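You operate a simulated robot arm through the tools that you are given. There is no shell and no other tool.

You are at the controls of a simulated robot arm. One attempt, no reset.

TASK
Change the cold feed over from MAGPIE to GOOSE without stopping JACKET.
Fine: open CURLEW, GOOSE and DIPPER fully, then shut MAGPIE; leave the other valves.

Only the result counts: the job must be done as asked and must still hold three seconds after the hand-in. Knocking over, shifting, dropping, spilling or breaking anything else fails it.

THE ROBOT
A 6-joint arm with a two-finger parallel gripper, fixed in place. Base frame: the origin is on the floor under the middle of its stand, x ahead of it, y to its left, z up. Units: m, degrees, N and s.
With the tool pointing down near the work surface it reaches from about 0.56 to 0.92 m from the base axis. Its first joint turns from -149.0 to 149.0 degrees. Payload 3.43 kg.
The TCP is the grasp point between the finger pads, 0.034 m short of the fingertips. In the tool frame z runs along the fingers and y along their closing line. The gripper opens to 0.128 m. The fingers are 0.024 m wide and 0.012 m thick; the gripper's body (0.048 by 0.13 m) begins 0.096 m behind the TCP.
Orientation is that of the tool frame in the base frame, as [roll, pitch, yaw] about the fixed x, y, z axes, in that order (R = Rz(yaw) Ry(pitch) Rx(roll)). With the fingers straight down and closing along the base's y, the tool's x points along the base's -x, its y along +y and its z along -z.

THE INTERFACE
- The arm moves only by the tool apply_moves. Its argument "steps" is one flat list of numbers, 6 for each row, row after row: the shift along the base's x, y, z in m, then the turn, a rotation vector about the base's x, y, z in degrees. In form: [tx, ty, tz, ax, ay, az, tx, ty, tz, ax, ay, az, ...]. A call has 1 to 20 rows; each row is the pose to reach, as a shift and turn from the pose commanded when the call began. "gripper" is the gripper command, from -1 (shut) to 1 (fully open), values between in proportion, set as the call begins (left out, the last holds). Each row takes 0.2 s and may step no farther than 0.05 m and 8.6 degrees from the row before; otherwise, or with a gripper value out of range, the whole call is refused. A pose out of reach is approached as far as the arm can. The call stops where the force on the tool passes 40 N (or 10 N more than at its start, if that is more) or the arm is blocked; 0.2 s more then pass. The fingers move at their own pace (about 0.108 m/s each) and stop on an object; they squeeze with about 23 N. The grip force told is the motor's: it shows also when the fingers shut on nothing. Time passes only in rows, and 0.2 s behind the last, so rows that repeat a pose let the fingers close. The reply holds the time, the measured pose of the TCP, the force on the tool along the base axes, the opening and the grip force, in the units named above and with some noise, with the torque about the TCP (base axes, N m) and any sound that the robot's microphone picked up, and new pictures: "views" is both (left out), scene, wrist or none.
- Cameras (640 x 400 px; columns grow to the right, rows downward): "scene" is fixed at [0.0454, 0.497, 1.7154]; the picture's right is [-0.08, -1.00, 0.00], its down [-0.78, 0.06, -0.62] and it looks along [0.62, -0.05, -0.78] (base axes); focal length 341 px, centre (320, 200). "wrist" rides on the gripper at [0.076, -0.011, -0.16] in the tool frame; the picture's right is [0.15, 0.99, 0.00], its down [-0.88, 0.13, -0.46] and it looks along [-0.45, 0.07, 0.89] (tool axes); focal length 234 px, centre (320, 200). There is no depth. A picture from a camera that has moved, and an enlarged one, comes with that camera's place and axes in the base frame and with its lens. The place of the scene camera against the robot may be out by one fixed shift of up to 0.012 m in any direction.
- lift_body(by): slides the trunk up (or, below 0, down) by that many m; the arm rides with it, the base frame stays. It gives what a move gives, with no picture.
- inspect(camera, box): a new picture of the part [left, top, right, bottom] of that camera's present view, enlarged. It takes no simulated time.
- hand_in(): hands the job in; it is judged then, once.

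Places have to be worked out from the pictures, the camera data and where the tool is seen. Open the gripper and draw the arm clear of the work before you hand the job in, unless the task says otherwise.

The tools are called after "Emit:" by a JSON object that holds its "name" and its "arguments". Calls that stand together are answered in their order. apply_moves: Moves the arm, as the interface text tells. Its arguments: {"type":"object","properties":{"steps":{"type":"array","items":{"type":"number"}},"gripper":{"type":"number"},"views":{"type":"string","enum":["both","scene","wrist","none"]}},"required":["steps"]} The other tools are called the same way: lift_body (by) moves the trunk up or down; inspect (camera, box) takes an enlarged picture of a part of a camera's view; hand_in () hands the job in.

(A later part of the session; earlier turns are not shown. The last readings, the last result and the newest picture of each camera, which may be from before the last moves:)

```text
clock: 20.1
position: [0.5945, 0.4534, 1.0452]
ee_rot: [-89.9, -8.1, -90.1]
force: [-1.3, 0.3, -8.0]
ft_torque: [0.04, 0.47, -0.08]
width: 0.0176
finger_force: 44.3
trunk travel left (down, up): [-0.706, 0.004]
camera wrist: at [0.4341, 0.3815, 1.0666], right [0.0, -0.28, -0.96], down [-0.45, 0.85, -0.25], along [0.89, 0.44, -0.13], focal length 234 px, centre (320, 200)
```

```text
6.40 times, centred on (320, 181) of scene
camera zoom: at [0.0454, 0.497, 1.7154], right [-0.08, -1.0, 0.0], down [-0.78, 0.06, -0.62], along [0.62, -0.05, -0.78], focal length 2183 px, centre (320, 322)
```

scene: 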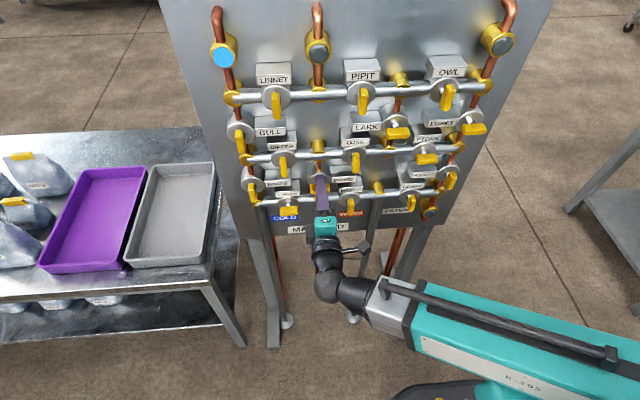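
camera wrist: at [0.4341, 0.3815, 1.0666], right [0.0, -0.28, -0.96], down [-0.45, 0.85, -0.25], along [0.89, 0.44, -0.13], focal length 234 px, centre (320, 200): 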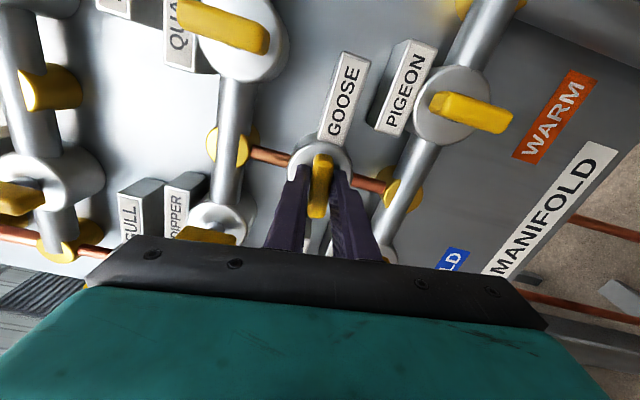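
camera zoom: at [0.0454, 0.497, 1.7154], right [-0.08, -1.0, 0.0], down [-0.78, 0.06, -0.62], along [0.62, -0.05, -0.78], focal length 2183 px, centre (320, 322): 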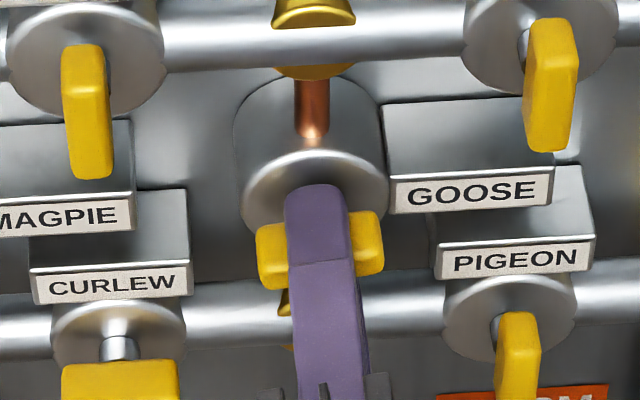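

The torque about x is near zero and the handle turns with the tool, so −x opens GOOSE too. I continue to −90°.

Emit:
{"name": "apply_moves", "arguments": {"steps": [0, 0, 0, -8, 0, 0, 0, 0, 0, -16, 0, 0, 0, 0, 0, -24, 0, 0, 0, 0, 0, -32, 0, 0, 0, 0, 0, -40, 0, 0, 0, 0, 0, -48, 0, 0, 0, 0, 0, -56, 0, 0, 0, 0, 0, -64, 0, 0, 0, 0, 0, -72, 0, 0, 0, 0, 0, -78, 0, 0, 0, 0, 0, -82, 0, 0]}}

```text
clock: 22.5
position: [0.5945, 0.4546, 1.0461]
ee_rot: [30.0, -89.7, 150.3]
force: [12.5, 20.4, 16.3]
ft_torque: [0.16, 0.27, 0.43]
width: 0.0177
finger_force: 45.2
trunk travel left (down, up): [-0.706, 0.004]
camera wrist: at [0.4339, 0.4662, 1.1209], right [0.0, -0.99, 0.15], down [-0.45, -0.14, -0.88], along [0.89, -0.06, -0.45], focal length 234 px, centre (320, 200)
```

scene: 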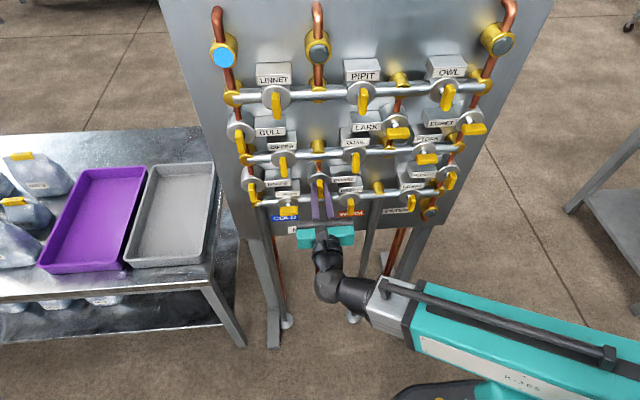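
wrist: 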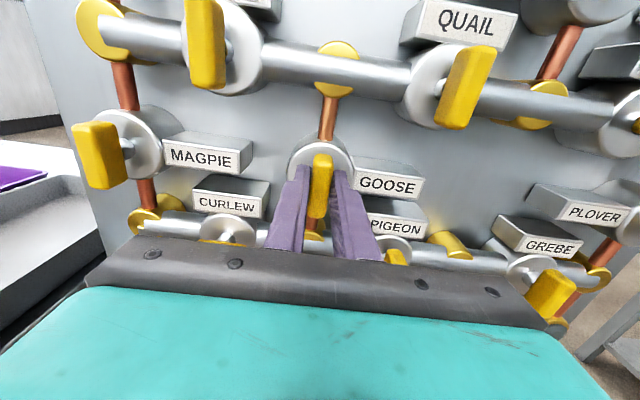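

GOOSE's handle is now vertical with a side load of about 20 N in y. I shift 1 mm with the load and turn a further 8° to confirm the stop.

Emit:
{"name": "apply_moves", "arguments": {"steps": [0, 0.001, 0.001, 0, 0, 0, 0, 0.001, 0.001, -4, 0, 0, 0, 0.001, 0.001, -8, 0, 0], "views": "wrist"}}

Emit:
{"name": "inspect", "arguments": {"camera": "scene", "box": [270, 150, 370, 212]}}

Emit:
{"name": "inspect", "arguments": {"camera": "wrist", "box": [256, 120, 384, 200]}}

```text
clock: 23.3
position: [0.5946, 0.4538, 1.0473]
ee_rot: [89.2, -82.1, 91.0]
force: [8.0, 19.3, 12.4]
ft_torque: [1.56, 0.33, -0.91]
width: 0.0186
finger_force: 44.9
trunk travel left (down, up): [-0.706, 0.004]
camera wrist: at [0.434, 0.4767, 1.1184], right [0.0, -0.96, 0.28], down [-0.45, -0.25, -0.85], along [0.89, -0.13, -0.44], focal length 234 px, centre (320, 200)
```

wrist: 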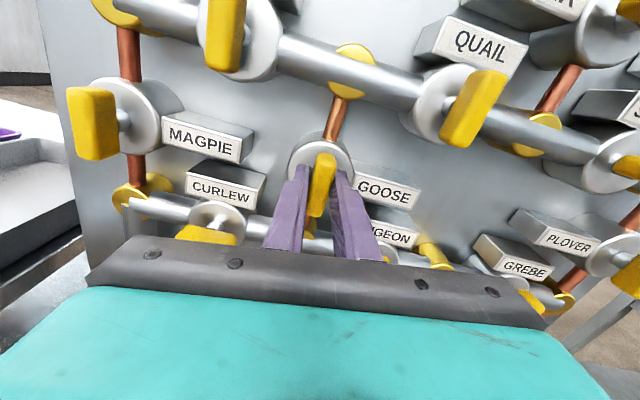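

```text
6.40 times, centred on (320, 181) of scene
camera zoom: at [0.0454, 0.497, 1.7154], right [-0.08, -1.0, 0.0], down [-0.78, 0.06, -0.62], along [0.62, -0.05, -0.78], focal length 2183 px, centre (320, 322)
```

zoom: 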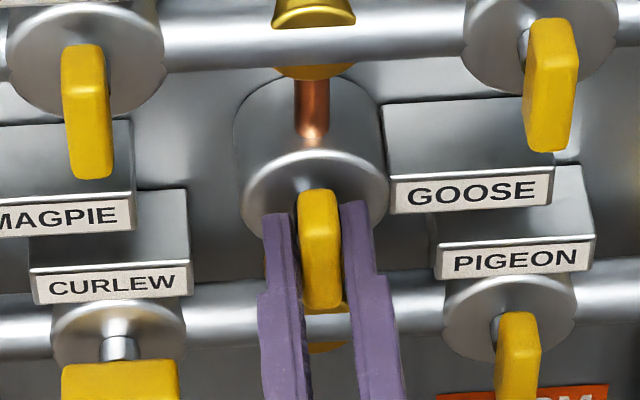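

```text
5.00 times, centred on (320, 160) of wrist
camera zoom: at [0.434, 0.4767, 1.1184], right [0.0, -0.96, 0.28], down [-0.45, -0.25, -0.85], along [0.89, -0.13, -0.44], focal length 1171 px, centre (320, 400)
```

zoom: 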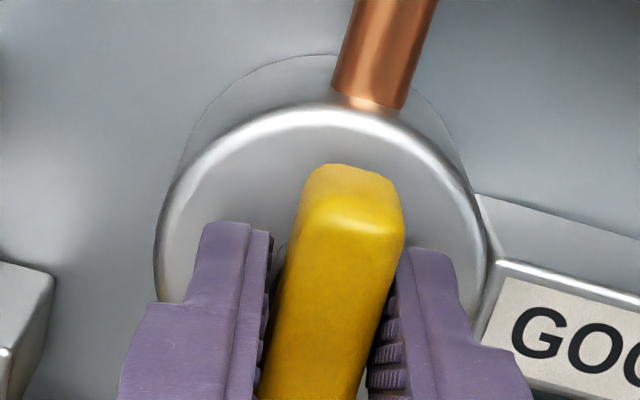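

The torque rose to 1.56 N m with the handle held vertical, so GOOSE is at its open stop. I turn back 7°, open the fingers and retract.

Emit:
{"name": "apply_moves", "arguments": {"steps": [0, 0, 0, 4, 0, 0, 0, 0, 0, 7, 0, 0, 0, 0, 0, 7, 0, 0], "views": "none"}}

Emit:
{"name": "apply_moves", "arguments": {"steps": [0, 0, 0, 0, 0, 0, 0, 0, 0, 0, 0, 0], "gripper": -0.375, "views": "none"}}

Emit:
{"name": "apply_moves", "arguments": {"steps": [-0.02, 0, 0, 0, 0, 0, -0.05, 0, 0, 0, 0, 0, -0.09, 0, 0, 0, 0, 0, -0.12, 0, 0, 0, 0, 0]}}

Emit:
{"name": "inspect", "arguments": {"camera": "scene", "box": [230, 130, 358, 210]}}

```text
clock: 24.1
position: [0.5949, 0.4543, 1.0448]
ee_rot: [81.1, -88.9, 99.1]
force: [11.0, 17.1, 7.3]
ft_torque: [0.01, -1.04, 0.0]
width: 0.0175
finger_force: 44.9
trunk travel left (down, up): [-0.706, 0.004]
```

```text
clock: 24.7
position: [0.5941, 0.4522, 1.0444]
ee_rot: [83.0, -89.0, 97.1]
force: [-0.2, 0.4, 0.0]
ft_torque: [-0.01, -0.01, 0.0]
width: 0.04
finger_force: 0.1
trunk travel left (down, up): [-0.706, 0.004]
```

```text
clock: 25.7
position: [0.478, 0.4558, 1.0443]
ee_rot: [80.3, -88.9, 99.9]
force: [-0.1, 0.2, -0.2]
ft_torque: [-0.04, 0.01, -0.02]
width: 0.0401
finger_force: 0.0
trunk travel left (down, up): [-0.706, 0.004]
camera wrist: at [0.316, 0.4682, 1.1206], right [0.0, -0.99, 0.16], down [-0.45, -0.15, -0.88], along [0.89, -0.07, -0.45], focal length 234 px, centre (320, 200)
```

scene: 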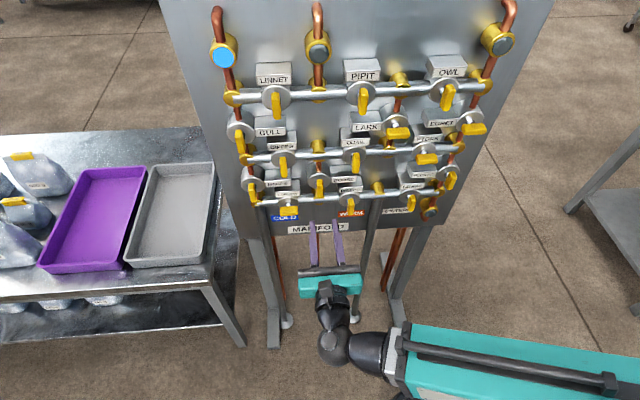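
wrist: 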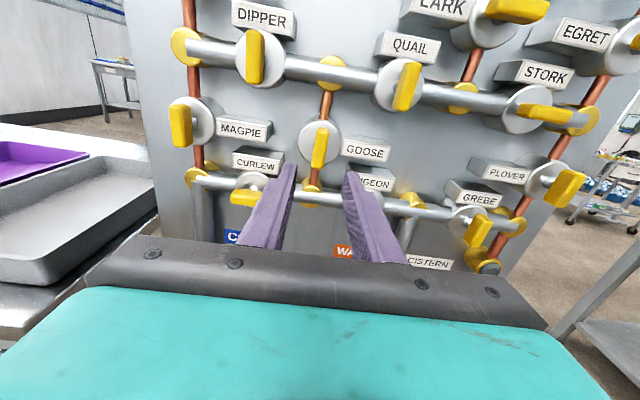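

```text
5.00 times, centred on (294, 170) of scene
camera zoom: at [0.0454, 0.497, 1.7154], right [-0.08, -1.0, 0.0], down [-0.78, 0.06, -0.62], along [0.62, -0.05, -0.78], focal length 1706 px, centre (450, 350)
```

zoom: 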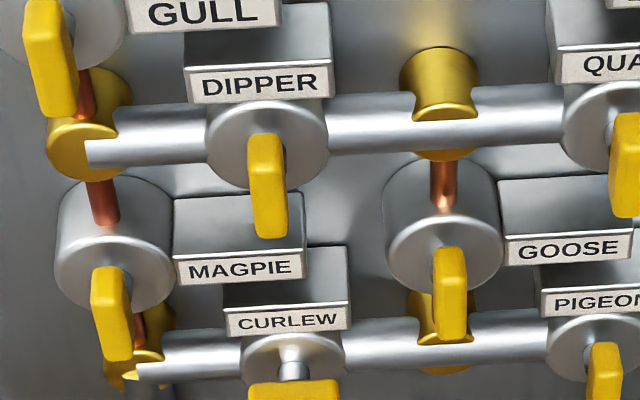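

GOOSE is now vertical, along its pipe. DIPPER's axis is at about (y 0.5405, z 1.130). I unwind the wrist back to its original roll while moving across at the retracted distance, clear of all handles.

Emit:
{"name": "apply_moves", "arguments": {"steps": [0, 0.014, 0.014, 8, 0, 0, 0, 0.028, 0.028, 16, 0, 0, 0, 0.042, 0.043, 24, 0, 0, 0, 0.056, 0.057, 32, 0, 0, 0, 0.07, 0.072, 40, 0, 0, 0, 0.0855, 0.0855, 48, 0, 0, 0, 0.0855, 0.0855, 56, 0, 0, 0, 0.0855, 0.0855, 64, 0, 0, 0, 0.0855, 0.0855, 72, 0, 0, 0, 0.0855, 0.0855, 80, 0, 0, 0, 0.0855, 0.0855, 88, 0, 0, 0, 0.0855, 0.0855, 96, 0, 0], "gripper": -0.1, "views": "none"}}

Emit:
{"name": "apply_moves", "arguments": {"steps": [0, 0, 0, 8, 0, 0, 0, 0, 0, 16, 0, 0, 0, 0, 0, 24, 0, 0, 0, 0, 0, 32, 0, 0, 0, 0, 0, 40, 0, 0, 0, 0, 0, 48, 0, 0, 0, 0, 0, 56, 0, 0, 0, 0, 0, 64, 0, 0, 0, 0, 0, 72, 0, 0, 0, 0, 0, 80, 0, 0, 0, 0, 0, 85, 0, 0, 0, 0, 0, 85, 0, 0]}}

Emit:
{"name": "inspect", "arguments": {"camera": "wrist", "box": [256, 110, 384, 190]}}

```text
clock: 28.3
position: [0.4753, 0.5386, 1.1317]
ee_rot: [-89.9, 5.2, -90.1]
force: [-0.6, -0.2, -0.5]
ft_torque: [0.01, 0.01, 0.02]
width: 0.0579
finger_force: 0.0
trunk travel left (down, up): [-0.706, 0.004]
```

```text
clock: 30.9
position: [0.4746, 0.5392, 1.1317]
ee_rot: [141.8, 89.8, 141.6]
force: [-0.2, 0.3, -0.4]
ft_torque: [-0.05, 0.01, -0.02]
width: 0.0574
finger_force: 0.1
trunk travel left (down, up): [-0.706, 0.004]
camera wrist: at [0.3142, 0.5296, 1.0564], right [0.0, 0.99, -0.14], down [-0.45, 0.13, 0.88], along [0.89, 0.06, 0.45], focal length 234 px, centre (320, 200)
```

scene: 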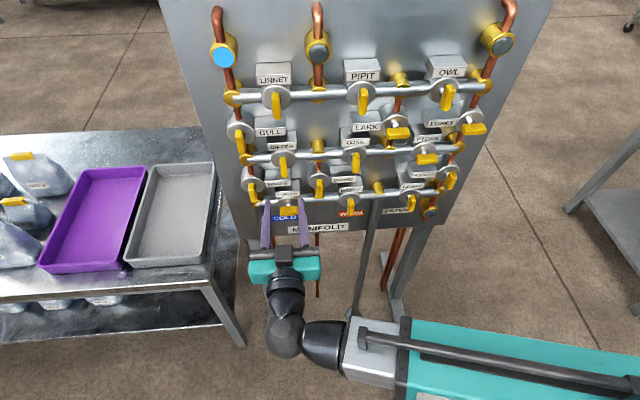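
wrist: 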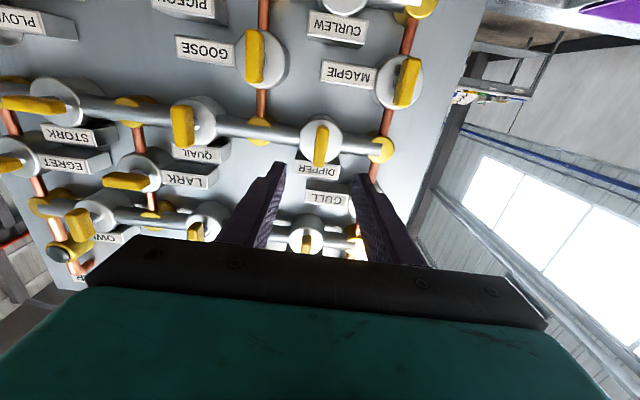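

```text
5.00 times, centred on (320, 150) of wrist
camera zoom: at [0.3142, 0.5296, 1.0564], right [0.0, 0.99, -0.14], down [-0.45, 0.13, 0.88], along [0.89, 0.06, 0.45], focal length 1171 px, centre (320, 450)
```

zoom: 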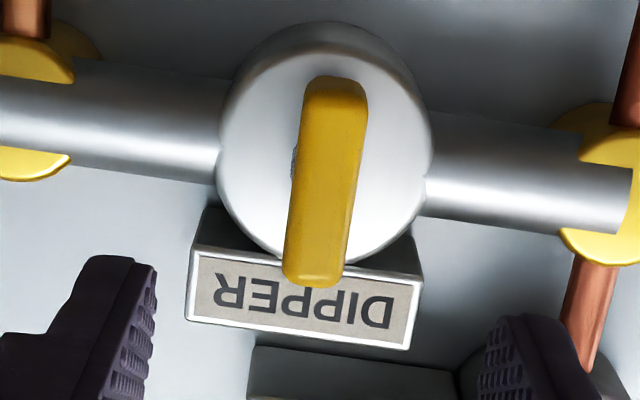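

DIPPER's handle centre computes to about (0.540, 1.130), and it is vertical. I advance with a small correction and close on it.

Emit:
{"name": "apply_moves", "arguments": {"steps": [0.03, 0.0005, -0.001, 0, 0, 0, 0.06, 0.0005, -0.001, 0, 0, 0, 0.09, 0.0005, -0.001, 0, 0, 0, 0.11, 0.0005, -0.001, 0, 0, 0, 0.122, 0.0005, -0.001, 0, 0, 0], "views": "wrist"}}

Emit:
{"name": "inspect", "arguments": {"camera": "scene", "box": [235, 130, 335, 192]}}

Emit:
{"name": "inspect", "arguments": {"camera": "wrist", "box": [240, 120, 400, 220]}}

```text
clock: 32.1
position: [0.5979, 0.5381, 1.1291]
ee_rot: [170.2, 89.8, 170.2]
force: [-0.5, 0.5, 0.2]
ft_torque: [0.01, 0.01, 0.0]
width: 0.0576
finger_force: 0.1
trunk travel left (down, up): [-0.706, 0.004]
camera wrist: at [0.4367, 0.5288, 1.0544], right [0.0, 0.99, -0.15], down [-0.45, 0.13, 0.88], along [0.89, 0.06, 0.45], focal length 234 px, centre (320, 200)
```

wrist: 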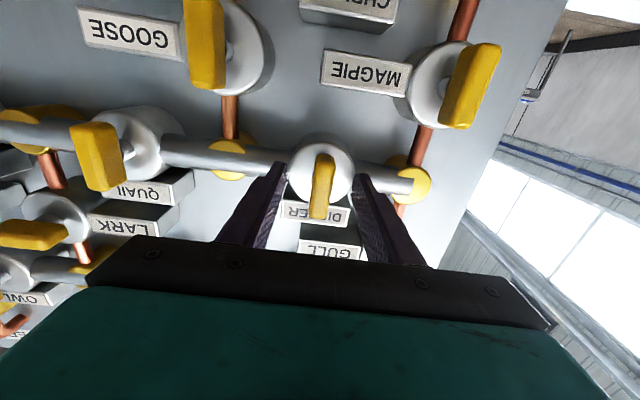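

```text
6.40 times, centred on (285, 161) of scene
camera zoom: at [0.0454, 0.497, 1.7154], right [-0.08, -1.0, 0.0], down [-0.78, 0.06, -0.62], along [0.62, -0.05, -0.78], focal length 2183 px, centre (544, 450)
```

zoom: 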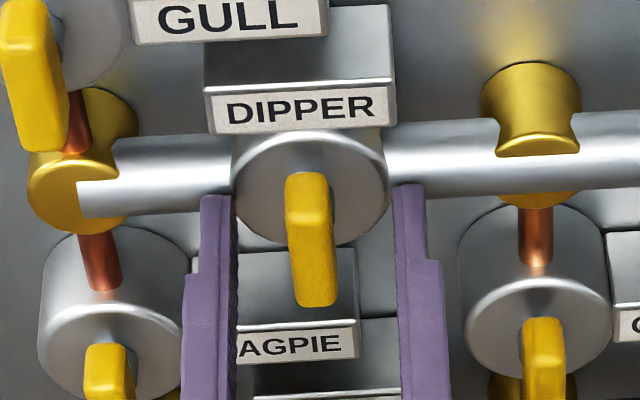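

```text
4.00 times, centred on (320, 170) of wrist
camera zoom: at [0.4367, 0.5288, 1.0544], right [0.0, 0.99, -0.15], down [-0.45, 0.13, 0.88], along [0.89, 0.06, 0.45], focal length 937 px, centre (320, 320)
```

zoom: 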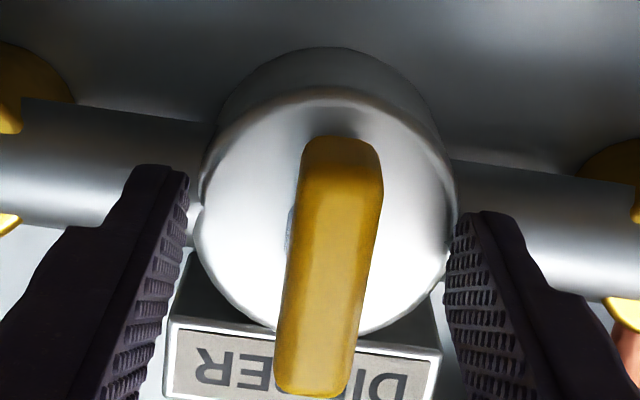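

The handle is centred again. I close and test a −x turn of 8°.

Emit:
{"name": "apply_moves", "arguments": {"steps": [0, 0.0005, 0.0005, 0, 0, 0, 0, 0.0005, 0.0005, 0, 0, 0, 0, 0.0005, 0.0005, 0, 0, 0], "gripper": -1, "views": "none"}}

Emit:
{"name": "apply_moves", "arguments": {"steps": [0, 0, 0, -4, 0, 0, 0, 0, 0, -8, 0, 0], "views": "wrist"}}

Emit:
{"name": "inspect", "arguments": {"camera": "scene", "box": [235, 130, 335, 192]}}

```text
clock: 32.9
position: [0.596, 0.5401, 1.1307]
ee_rot: [169.6, 90.0, 169.4]
force: [0.1, -0.6, -1.6]
ft_torque: [0.01, -0.16, 0.22]
width: 0.0178
finger_force: 44.8
trunk travel left (down, up): [-0.706, 0.004]
```

```text
clock: 33.5
position: [0.5976, 0.5399, 1.1303]
ee_rot: [-90.8, 82.0, -91.0]
force: [3.7, 1.0, 2.0]
ft_torque: [0.04, 0.69, 0.16]
width: 0.0176
finger_force: 44.4
trunk travel left (down, up): [-0.706, 0.004]
camera wrist: at [0.4369, 0.5195, 1.0572], right [0.0, 0.96, -0.28], down [-0.45, 0.25, 0.85], along [0.89, 0.13, 0.44], focal length 234 px, centre (320, 200)
```

wrist: 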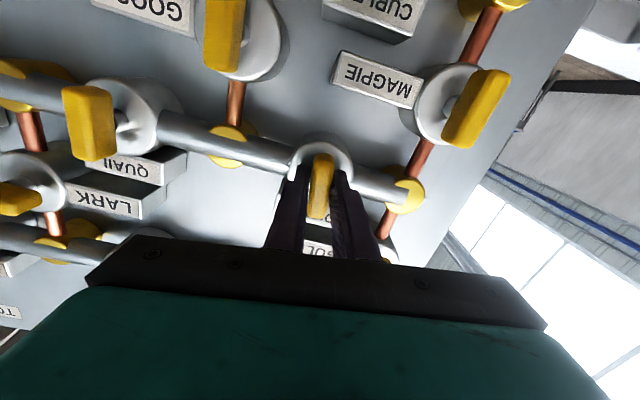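

```text
6.40 times, centred on (285, 161) of scene
camera zoom: at [0.0454, 0.497, 1.7154], right [-0.08, -1.0, 0.0], down [-0.78, 0.06, -0.62], along [0.62, -0.05, -0.78], focal length 2183 px, centre (544, 450)
```

zoom: 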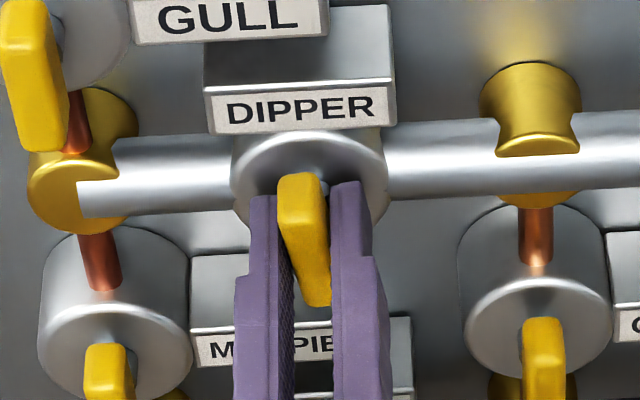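

DIPPER's handle turns with the tool at near-zero resistance. I continue to −90° plus 8° of overshoot to feel the stop.

Emit:
{"name": "apply_moves", "arguments": {"steps": [0, 0, 0, -8, 0, 0, 0, 0, 0, -16, 0, 0, 0, 0, 0, -24, 0, 0, 0, 0, 0, -32, 0, 0, 0, 0, 0, -40, 0, 0, 0, 0, 0, -48, 0, 0, 0, 0, 0, -56, 0, 0, 0, 0, 0, -64, 0, 0, 0, 0, 0, -72, 0, 0, 0, 0, 0, -78, 0, 0, 0, 0, 0, -82, 0, 0], "views": "none"}}

Emit:
{"name": "apply_moves", "arguments": {"steps": [0, 0, 0, -4, 0, 0, 0, 0, 0, -8, 0, 0]}}

Emit:
{"name": "inspect", "arguments": {"camera": "scene", "box": [235, 130, 335, 192]}}

Emit:
{"name": "inspect", "arguments": {"camera": "wrist", "box": [256, 120, 384, 200]}}

```text
clock: 35.9
position: [0.5975, 0.5409, 1.1294]
ee_rot: [-89.8, 0.0, -90.1]
force: [5.3, 1.6, -5.5]
ft_torque: [-0.02, 0.36, -1.07]
width: 0.0177
finger_force: 44.9
trunk travel left (down, up): [-0.706, 0.004]
```

```text
clock: 36.5
position: [0.598, 0.542, 1.1295]
ee_rot: [-89.8, -8.0, -90.0]
force: [0.6, 0.8, -10.0]
ft_torque: [1.6, 0.29, 0.34]
width: 0.0184
finger_force: 44.4
trunk travel left (down, up): [-0.706, 0.004]
camera wrist: at [0.437, 0.4681, 1.1515], right [0.0, -0.28, -0.96], down [-0.46, 0.85, -0.25], along [0.89, 0.44, -0.13], focal length 234 px, centre (320, 200)
```

scene: 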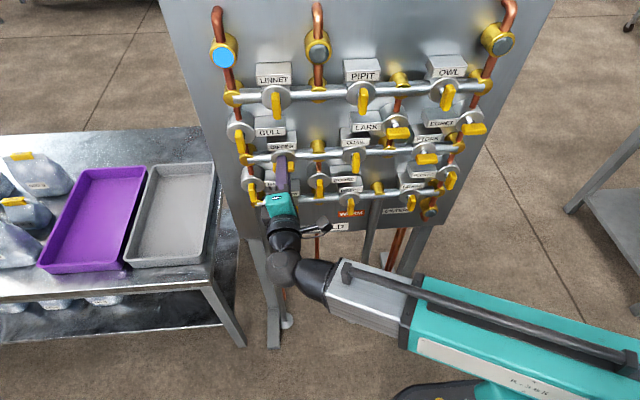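
wrist: 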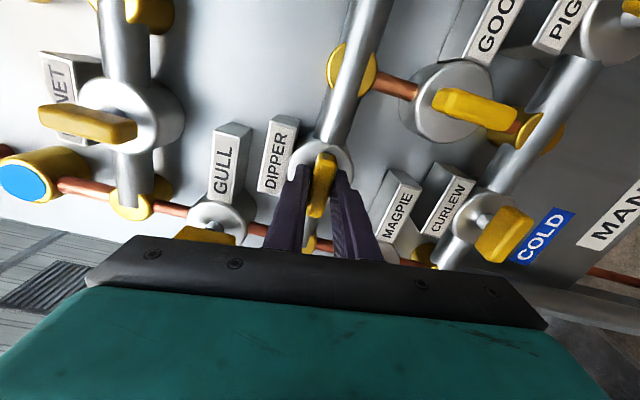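

```text
6.40 times, centred on (285, 161) of scene
camera zoom: at [0.0454, 0.497, 1.7154], right [-0.08, -1.0, 0.0], down [-0.78, 0.06, -0.62], along [0.62, -0.05, -0.78], focal length 2183 px, centre (544, 450)
```

zoom: 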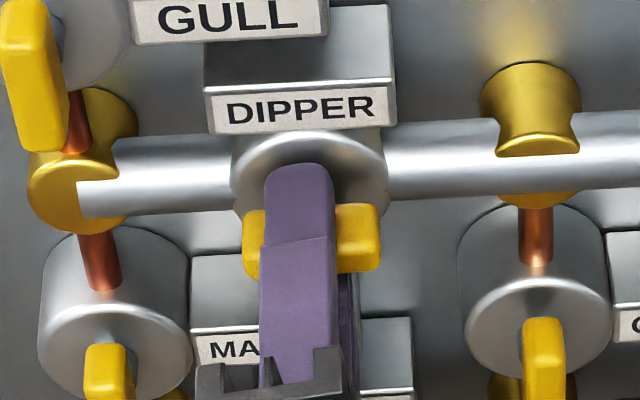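

```text
5.00 times, centred on (320, 160) of wrist
camera zoom: at [0.437, 0.4681, 1.1515], right [0.0, -0.28, -0.96], down [-0.46, 0.85, -0.25], along [0.89, 0.44, -0.13], focal length 1171 px, centre (320, 400)
```

zoom: 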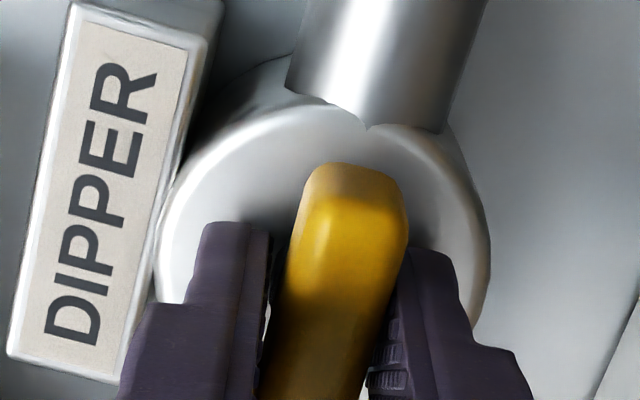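

The torque rose to 1.6 N m with DIPPER's handle horizontal, so it is at its open stop. I relieve by 7°, release and retract.

Emit:
{"name": "apply_moves", "arguments": {"steps": [0, 0, 0, 4, 0, 0, 0, 0, 0, 7, 0, 0, 0, 0, 0, 7, 0, 0], "views": "none"}}

Emit:
{"name": "apply_moves", "arguments": {"steps": [0, 0, 0, 0, 0, 0, 0, 0, 0, 0, 0, 0], "gripper": -0.375, "views": "none"}}

Emit:
{"name": "apply_moves", "arguments": {"steps": [-0.02, 0, 0, 0, 0, 0, -0.05, 0, 0, 0, 0, 0, -0.09, 0, 0, 0, 0, 0, -0.12, 0, 0, 0, 0, 0]}}

Emit:
{"name": "inspect", "arguments": {"camera": "scene", "box": [220, 120, 348, 200]}}

```text
clock: 37.3
position: [0.5982, 0.5409, 1.1302]
ee_rot: [-90.0, -1.0, -90.1]
force: [-4.2, -4.1, -16.2]
ft_torque: [-0.01, 0.73, 0.97]
width: 0.0176
finger_force: 45.0
trunk travel left (down, up): [-0.706, 0.004]
```

```text
clock: 37.9
position: [0.5967, 0.5415, 1.1323]
ee_rot: [-89.8, -1.0, -90.1]
force: [-0.1, -0.2, 0.0]
ft_torque: [0.01, 0.01, -0.03]
width: 0.04
finger_force: 0.1
trunk travel left (down, up): [-0.706, 0.004]
```

```text
clock: 38.9
position: [0.4767, 0.538, 1.1293]
ee_rot: [-89.9, -1.1, -90.2]
force: [0.3, 0.5, 0.6]
ft_torque: [0.01, -0.04, 0.0]
width: 0.04
finger_force: 0.1
trunk travel left (down, up): [-0.706, 0.004]
camera wrist: at [0.315, 0.4643, 1.1421], right [0.0, -0.16, -0.99], down [-0.45, 0.88, -0.15], along [0.89, 0.45, -0.07], focal length 234 px, centre (320, 200)
```

scene: 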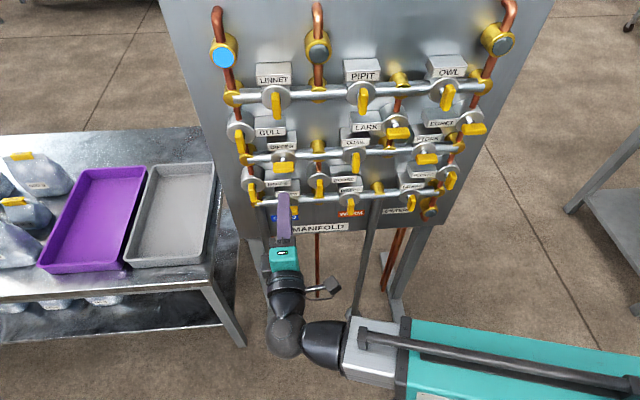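
wrist: 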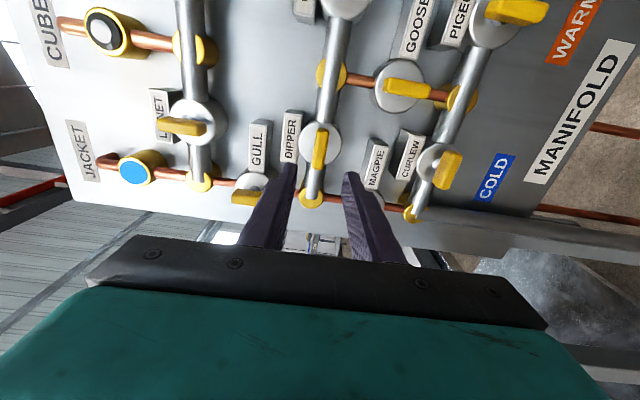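

```text
5.00 times, centred on (284, 160) of scene
camera zoom: at [0.0454, 0.497, 1.7154], right [-0.08, -1.0, 0.0], down [-0.78, 0.06, -0.62], along [0.62, -0.05, -0.78], focal length 1706 px, centre (500, 400)
```

zoom: 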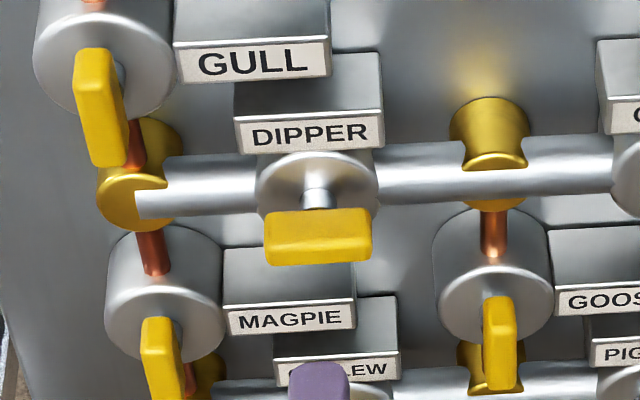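

DIPPER is along its pipe, so the bypass CURLEW → GOOSE → DIPPER is open. Next is MAGPIE, at about (y 0.626, z 1.046). I move there at the retracted distance while rolling −89°, so the later +90° closing turn stays within the tested wrist range.

Emit:
{"name": "apply_moves", "arguments": {"steps": [0, 0.014, -0.014, -8, 0, 0, 0, 0.028, -0.028, -16, 0, 0, 0, 0.042, -0.042, -24, 0, 0, 0, 0.056, -0.056, -32, 0, 0, 0, 0.07, -0.07, -40, 0, 0, 0, 0.086, -0.085, -48, 0, 0, 0, 0.086, -0.085, -56, 0, 0, 0, 0.086, -0.085, -64, 0, 0, 0, 0.086, -0.085, -72, 0, 0, 0, 0.086, -0.085, -80, 0, 0, 0, 0.086, -0.085, -85, 0, 0, 0, 0.086, -0.085, -89, 0, 0, 0, 0.086, -0.085, -89, 0, 0], "gripper": -0.1}}

Emit:
{"name": "inspect", "arguments": {"camera": "wrist", "box": [256, 110, 384, 190]}}

```text
clock: 41.7
position: [0.4775, 0.6258, 1.0448]
ee_rot: [15.8, -89.9, 164.3]
force: [0.3, -0.2, -1.0]
ft_torque: [-0.03, 0.02, 0.06]
width: 0.0576
finger_force: 0.1
trunk travel left (down, up): [-0.706, 0.004]
camera wrist: at [0.3163, 0.6376, 1.1206], right [0.0, -0.99, 0.15], down [-0.45, -0.13, -0.88], along [0.89, -0.06, -0.45], focal length 234 px, centre (320, 200)
```

scene: 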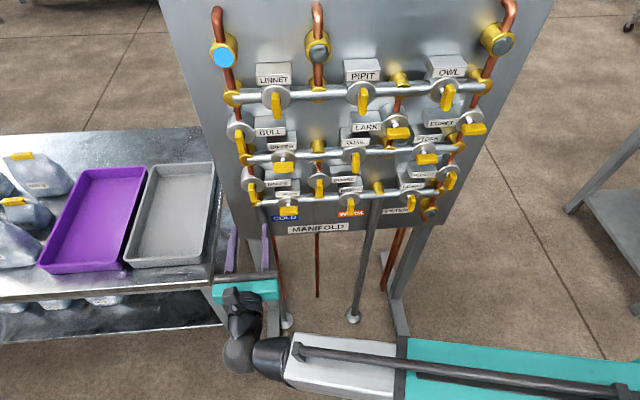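
wrist: 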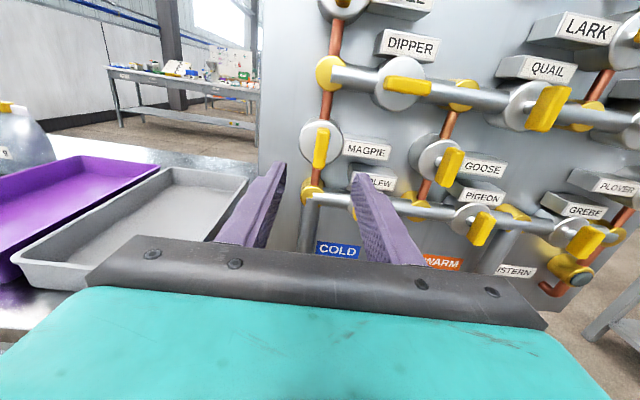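

```text
5.00 times, centred on (320, 150) of wrist
camera zoom: at [0.3163, 0.6376, 1.1206], right [0.0, -0.99, 0.15], down [-0.45, -0.13, -0.88], along [0.89, -0.06, -0.45], focal length 1171 px, centre (320, 450)
```

zoom: 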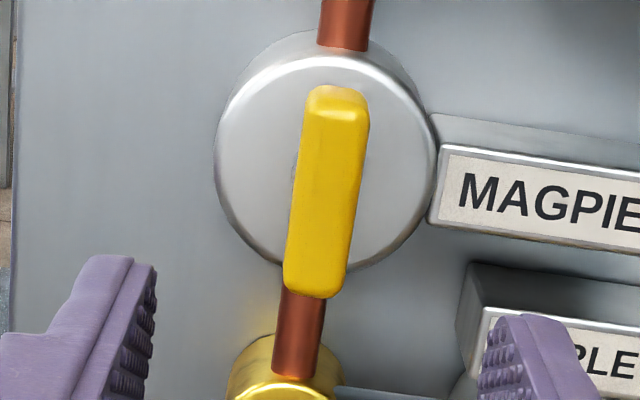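

MAGPIE's handle centre computes to (0.6268, 1.046), which matches the tool axis to within a millimetre. I advance onto it.

Emit:
{"name": "apply_moves", "arguments": {"steps": [0.03, 0, 0.0007, 0, 0, 0, 0.06, 0, 0.0007, 0, 0, 0, 0.09, 0, 0.0007, 0, 0, 0, 0.11, 0, 0.0007, 0, 0, 0, 0.12, 0, 0.0007, 0, 0, 0]}}

Emit:
{"name": "inspect", "arguments": {"camera": "scene", "box": [210, 150, 310, 212]}}

Emit:
{"name": "inspect", "arguments": {"camera": "wrist", "box": [240, 120, 400, 220]}}

```text
clock: 42.9
position: [0.6013, 0.6257, 1.0475]
ee_rot: [-8.4, -89.8, -171.6]
force: [0.9, 0.7, 0.4]
ft_torque: [0.03, -0.01, -0.04]
width: 0.0577
finger_force: 0.1
trunk travel left (down, up): [-0.706, 0.004]
camera wrist: at [0.4384, 0.6371, 1.1219], right [0.0, -0.99, 0.15], down [-0.45, -0.13, -0.88], along [0.89, -0.06, -0.45], focal length 234 px, centre (320, 200)
```

scene: 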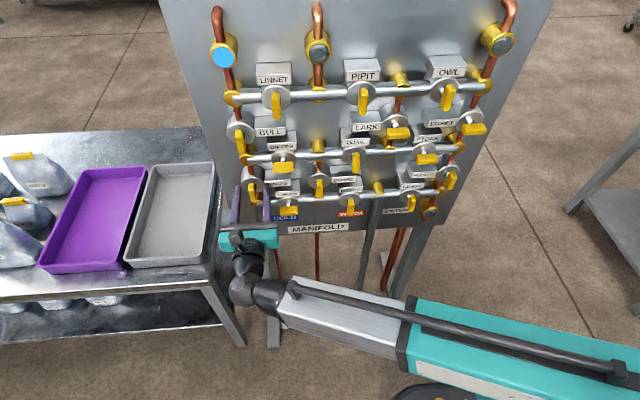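
wrist: 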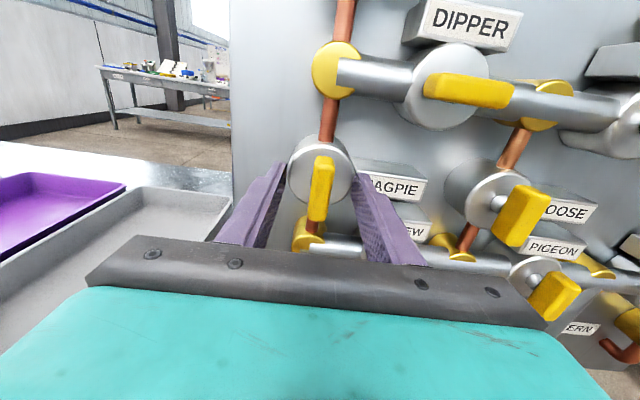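

```text
6.40 times, centred on (260, 181) of scene
camera zoom: at [0.0454, 0.497, 1.7154], right [-0.08, -1.0, 0.0], down [-0.78, 0.06, -0.62], along [0.62, -0.05, -0.78], focal length 2183 px, centre (704, 322)
```

zoom: 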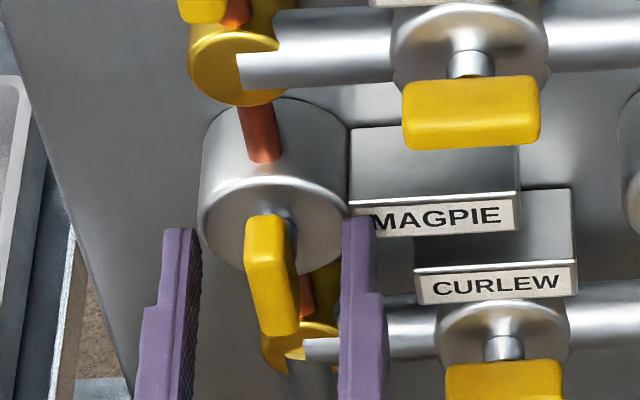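

```text
4.00 times, centred on (320, 170) of wrist
camera zoom: at [0.4384, 0.6371, 1.1219], right [0.0, -0.99, 0.15], down [-0.45, -0.13, -0.88], along [0.89, -0.06, -0.45], focal length 937 px, centre (320, 320)
```

zoom: 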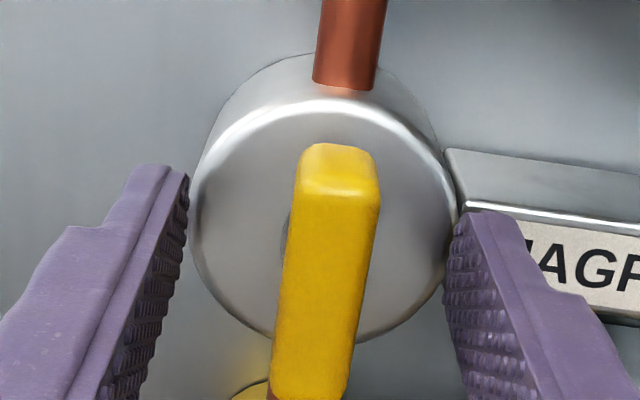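

The MAGPIE handle is centred. I close on it and test the closing direction with +8° about x.

Emit:
{"name": "apply_moves", "arguments": {"steps": [0, 0, 0, 0, 0, 0, 0, 0, 0, 0, 0, 0, 0, 0, 0, 0, 0, 0], "gripper": -1, "views": "none"}}

Emit:
{"name": "apply_moves", "arguments": {"steps": [0, 0, 0, 4, 0, 0, 0, 0, 0, 8, 0, 0], "views": "wrist"}}

Emit:
{"name": "inspect", "arguments": {"camera": "scene", "box": [210, 150, 310, 212]}}

```text
clock: 43.7
position: [0.5999, 0.6246, 1.0472]
ee_rot: [-14.8, -89.7, -165.2]
force: [0.7, -1.9, -1.1]
ft_torque: [-0.01, -0.11, -0.35]
width: 0.0176
finger_force: 44.8
trunk travel left (down, up): [-0.706, 0.004]
```

```text
clock: 44.3
position: [0.5989, 0.6244, 1.0478]
ee_rot: [-89.1, -81.9, -90.8]
force: [7.5, -7.3, -2.5]
ft_torque: [-0.02, -0.32, -0.57]
width: 0.0175
finger_force: 45.5
trunk travel left (down, up): [-0.706, 0.004]
camera wrist: at [0.4385, 0.626, 1.1229], right [0.0, -1.0, 0.01], down [-0.45, -0.01, -0.89], along [0.89, 0.0, -0.45], focal length 234 px, centre (320, 200)
```

wrist: 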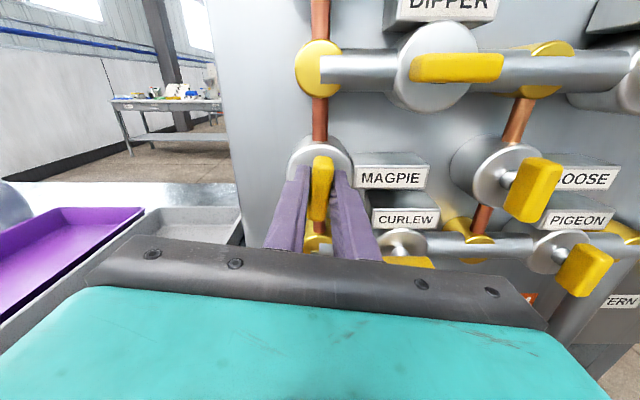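

```text
6.40 times, centred on (260, 181) of scene
camera zoom: at [0.0454, 0.497, 1.7154], right [-0.08, -1.0, 0.0], down [-0.78, 0.06, -0.62], along [0.62, -0.05, -0.78], focal length 2183 px, centre (704, 322)
```

zoom: 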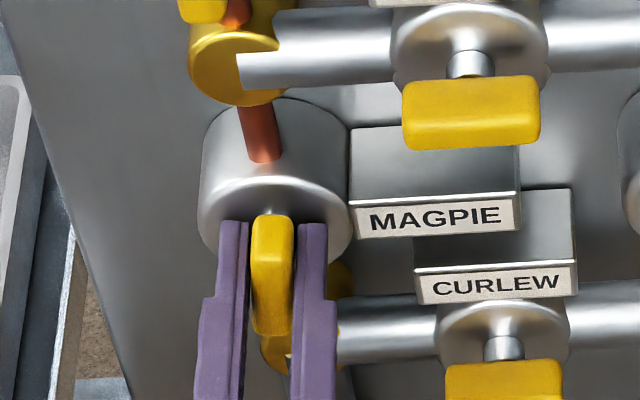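

MAGPIE turns freely in +x. I continue to +90° and then 8° more to feel the shut stop.

Emit:
{"name": "apply_moves", "arguments": {"steps": [0, 0, 0, 8, 0, 0, 0, 0, 0, 16, 0, 0, 0, 0, 0, 24, 0, 0, 0, 0, 0, 32, 0, 0, 0, 0, 0, 40, 0, 0, 0, 0, 0, 48, 0, 0, 0, 0, 0, 56, 0, 0, 0, 0, 0, 64, 0, 0, 0, 0, 0, 72, 0, 0, 0, 0, 0, 78, 0, 0, 0, 0, 0, 82, 0, 0], "views": "none"}}

Emit:
{"name": "apply_moves", "arguments": {"steps": [0, 0, 0, 4, 0, 0, 0, 0, 0, 8, 0, 0]}}

Emit:
{"name": "inspect", "arguments": {"camera": "scene", "box": [210, 150, 310, 212]}}

Emit:
{"name": "inspect", "arguments": {"camera": "wrist", "box": [256, 120, 384, 200]}}

```text
clock: 46.7
position: [0.599, 0.6235, 1.0464]
ee_rot: [-90.2, 0.3, -90.5]
force: [5.9, -26.0, -18.7]
ft_torque: [-0.18, 0.23, -0.19]
width: 0.0178
finger_force: 44.8
trunk travel left (down, up): [-0.706, 0.004]
```

```text
clock: 47.3
position: [0.5998, 0.6249, 1.045]
ee_rot: [-90.1, 8.0, -90.3]
force: [9.1, -19.3, -22.1]
ft_torque: [-1.45, -1.0, -0.2]
width: 0.0187
finger_force: 44.8
trunk travel left (down, up): [-0.706, 0.004]
camera wrist: at [0.4381, 0.5498, 1.0461], right [0.0, -0.01, -1.0], down [-0.45, 0.89, 0.0], along [0.89, 0.45, -0.01], focal length 234 px, centre (320, 200)
```

scene: 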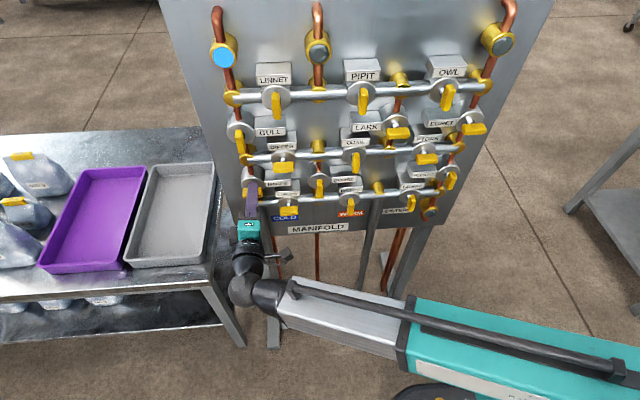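
wrist: 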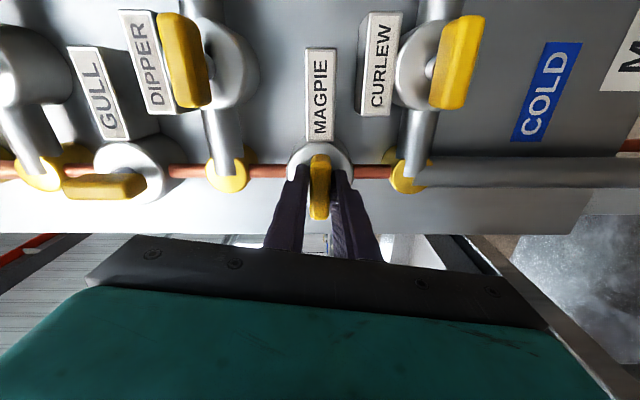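

```text
6.40 times, centred on (260, 181) of scene
camera zoom: at [0.0454, 0.497, 1.7154], right [-0.08, -1.0, 0.0], down [-0.78, 0.06, -0.62], along [0.62, -0.05, -0.78], focal length 2183 px, centre (704, 322)
```

zoom: 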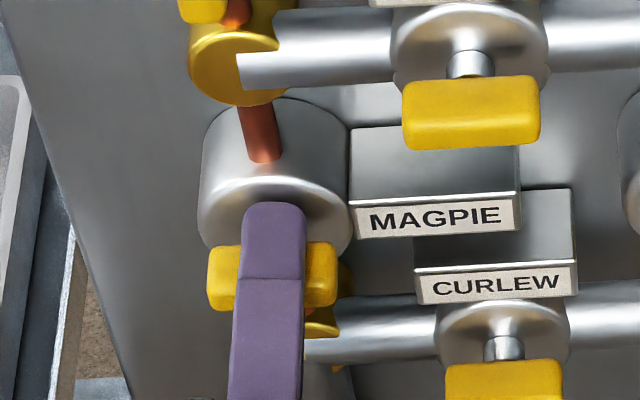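

```text
5.00 times, centred on (320, 160) of wrist
camera zoom: at [0.4381, 0.5498, 1.0461], right [0.0, -0.01, -1.0], down [-0.45, 0.89, 0.0], along [0.89, 0.45, -0.01], focal length 1171 px, centre (320, 400)
```

zoom: 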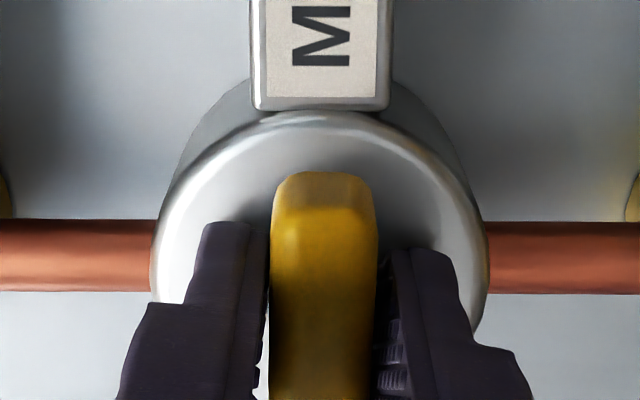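

Torque reached −1.45 N m with the handle held horizontal across its pipe, so MAGPIE is shut at its stop. I relieve by 7°, release and retract.

Emit:
{"name": "apply_moves", "arguments": {"steps": [0, -0.001, -0.001, -4, 0, 0, 0, -0.001, -0.001, -7, 0, 0, 0, -0.001, -0.001, -7, 0, 0], "views": "none"}}

Emit:
{"name": "apply_moves", "arguments": {"steps": [0, 0, 0, 0, 0, 0, 0, 0, 0, 0, 0, 0], "gripper": -0.375, "views": "none"}}

Emit:
{"name": "apply_moves", "arguments": {"steps": [-0.02, 0, 0, 0, 0, 0, -0.05, 0, 0, 0, 0, 0, -0.09, 0, 0, 0, 0, 0, -0.12, 0, 0, 0, 0, 0, -0.15, 0, 0, 0, 0, 0]}}

Emit:
{"name": "inspect", "arguments": {"camera": "scene", "box": [220, 130, 348, 210]}}

```text
clock: 48.1
position: [0.5983, 0.6251, 1.0442]
ee_rot: [-89.9, 1.0, -90.1]
force: [15.2, -5.4, -7.1]
ft_torque: [0.06, 0.66, -1.07]
width: 0.0174
finger_force: 44.7
trunk travel left (down, up): [-0.706, 0.004]
```

```text
clock: 48.7
position: [0.595, 0.6251, 1.046]
ee_rot: [-89.8, 1.0, -90.0]
force: [0.1, 0.7, -0.1]
ft_torque: [-0.01, -0.03, 0.0]
width: 0.0398
finger_force: 0.2
trunk travel left (down, up): [-0.706, 0.004]
```

```text
clock: 49.9
position: [0.4468, 0.6247, 1.0448]
ee_rot: [-89.8, 1.0, -90.2]
force: [0.5, -0.6, -0.3]
ft_torque: [-0.02, 0.0, -0.04]
width: 0.04
finger_force: 0.1
trunk travel left (down, up): [-0.706, 0.004]
camera wrist: at [0.2845, 0.5496, 1.0547], right [0.0, -0.13, -0.99], down [-0.45, 0.88, -0.12], along [0.89, 0.45, -0.06], focal length 234 px, centre (320, 200)
```

scene: 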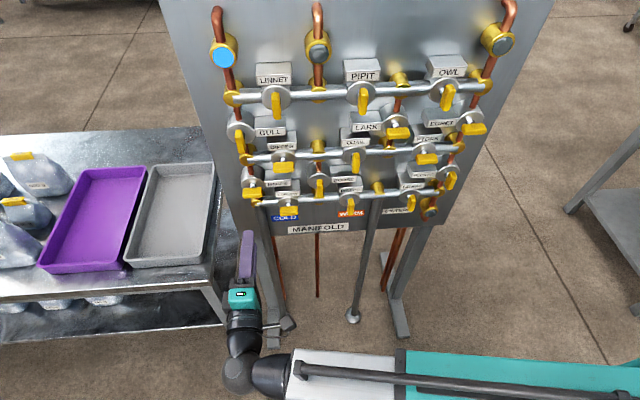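
wrist: 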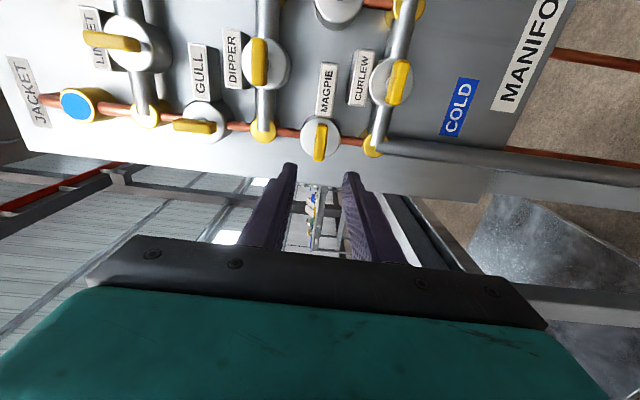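

```text
5.00 times, centred on (284, 170) of scene
camera zoom: at [0.0454, 0.497, 1.7154], right [-0.08, -1.0, 0.0], down [-0.78, 0.06, -0.62], along [0.62, -0.05, -0.78], focal length 1706 px, centre (500, 350)
```

zoom: 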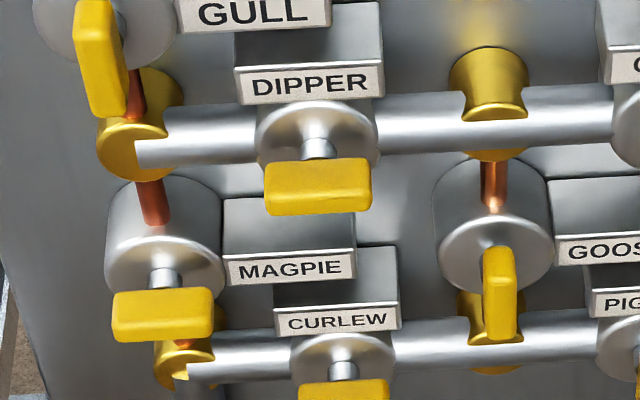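

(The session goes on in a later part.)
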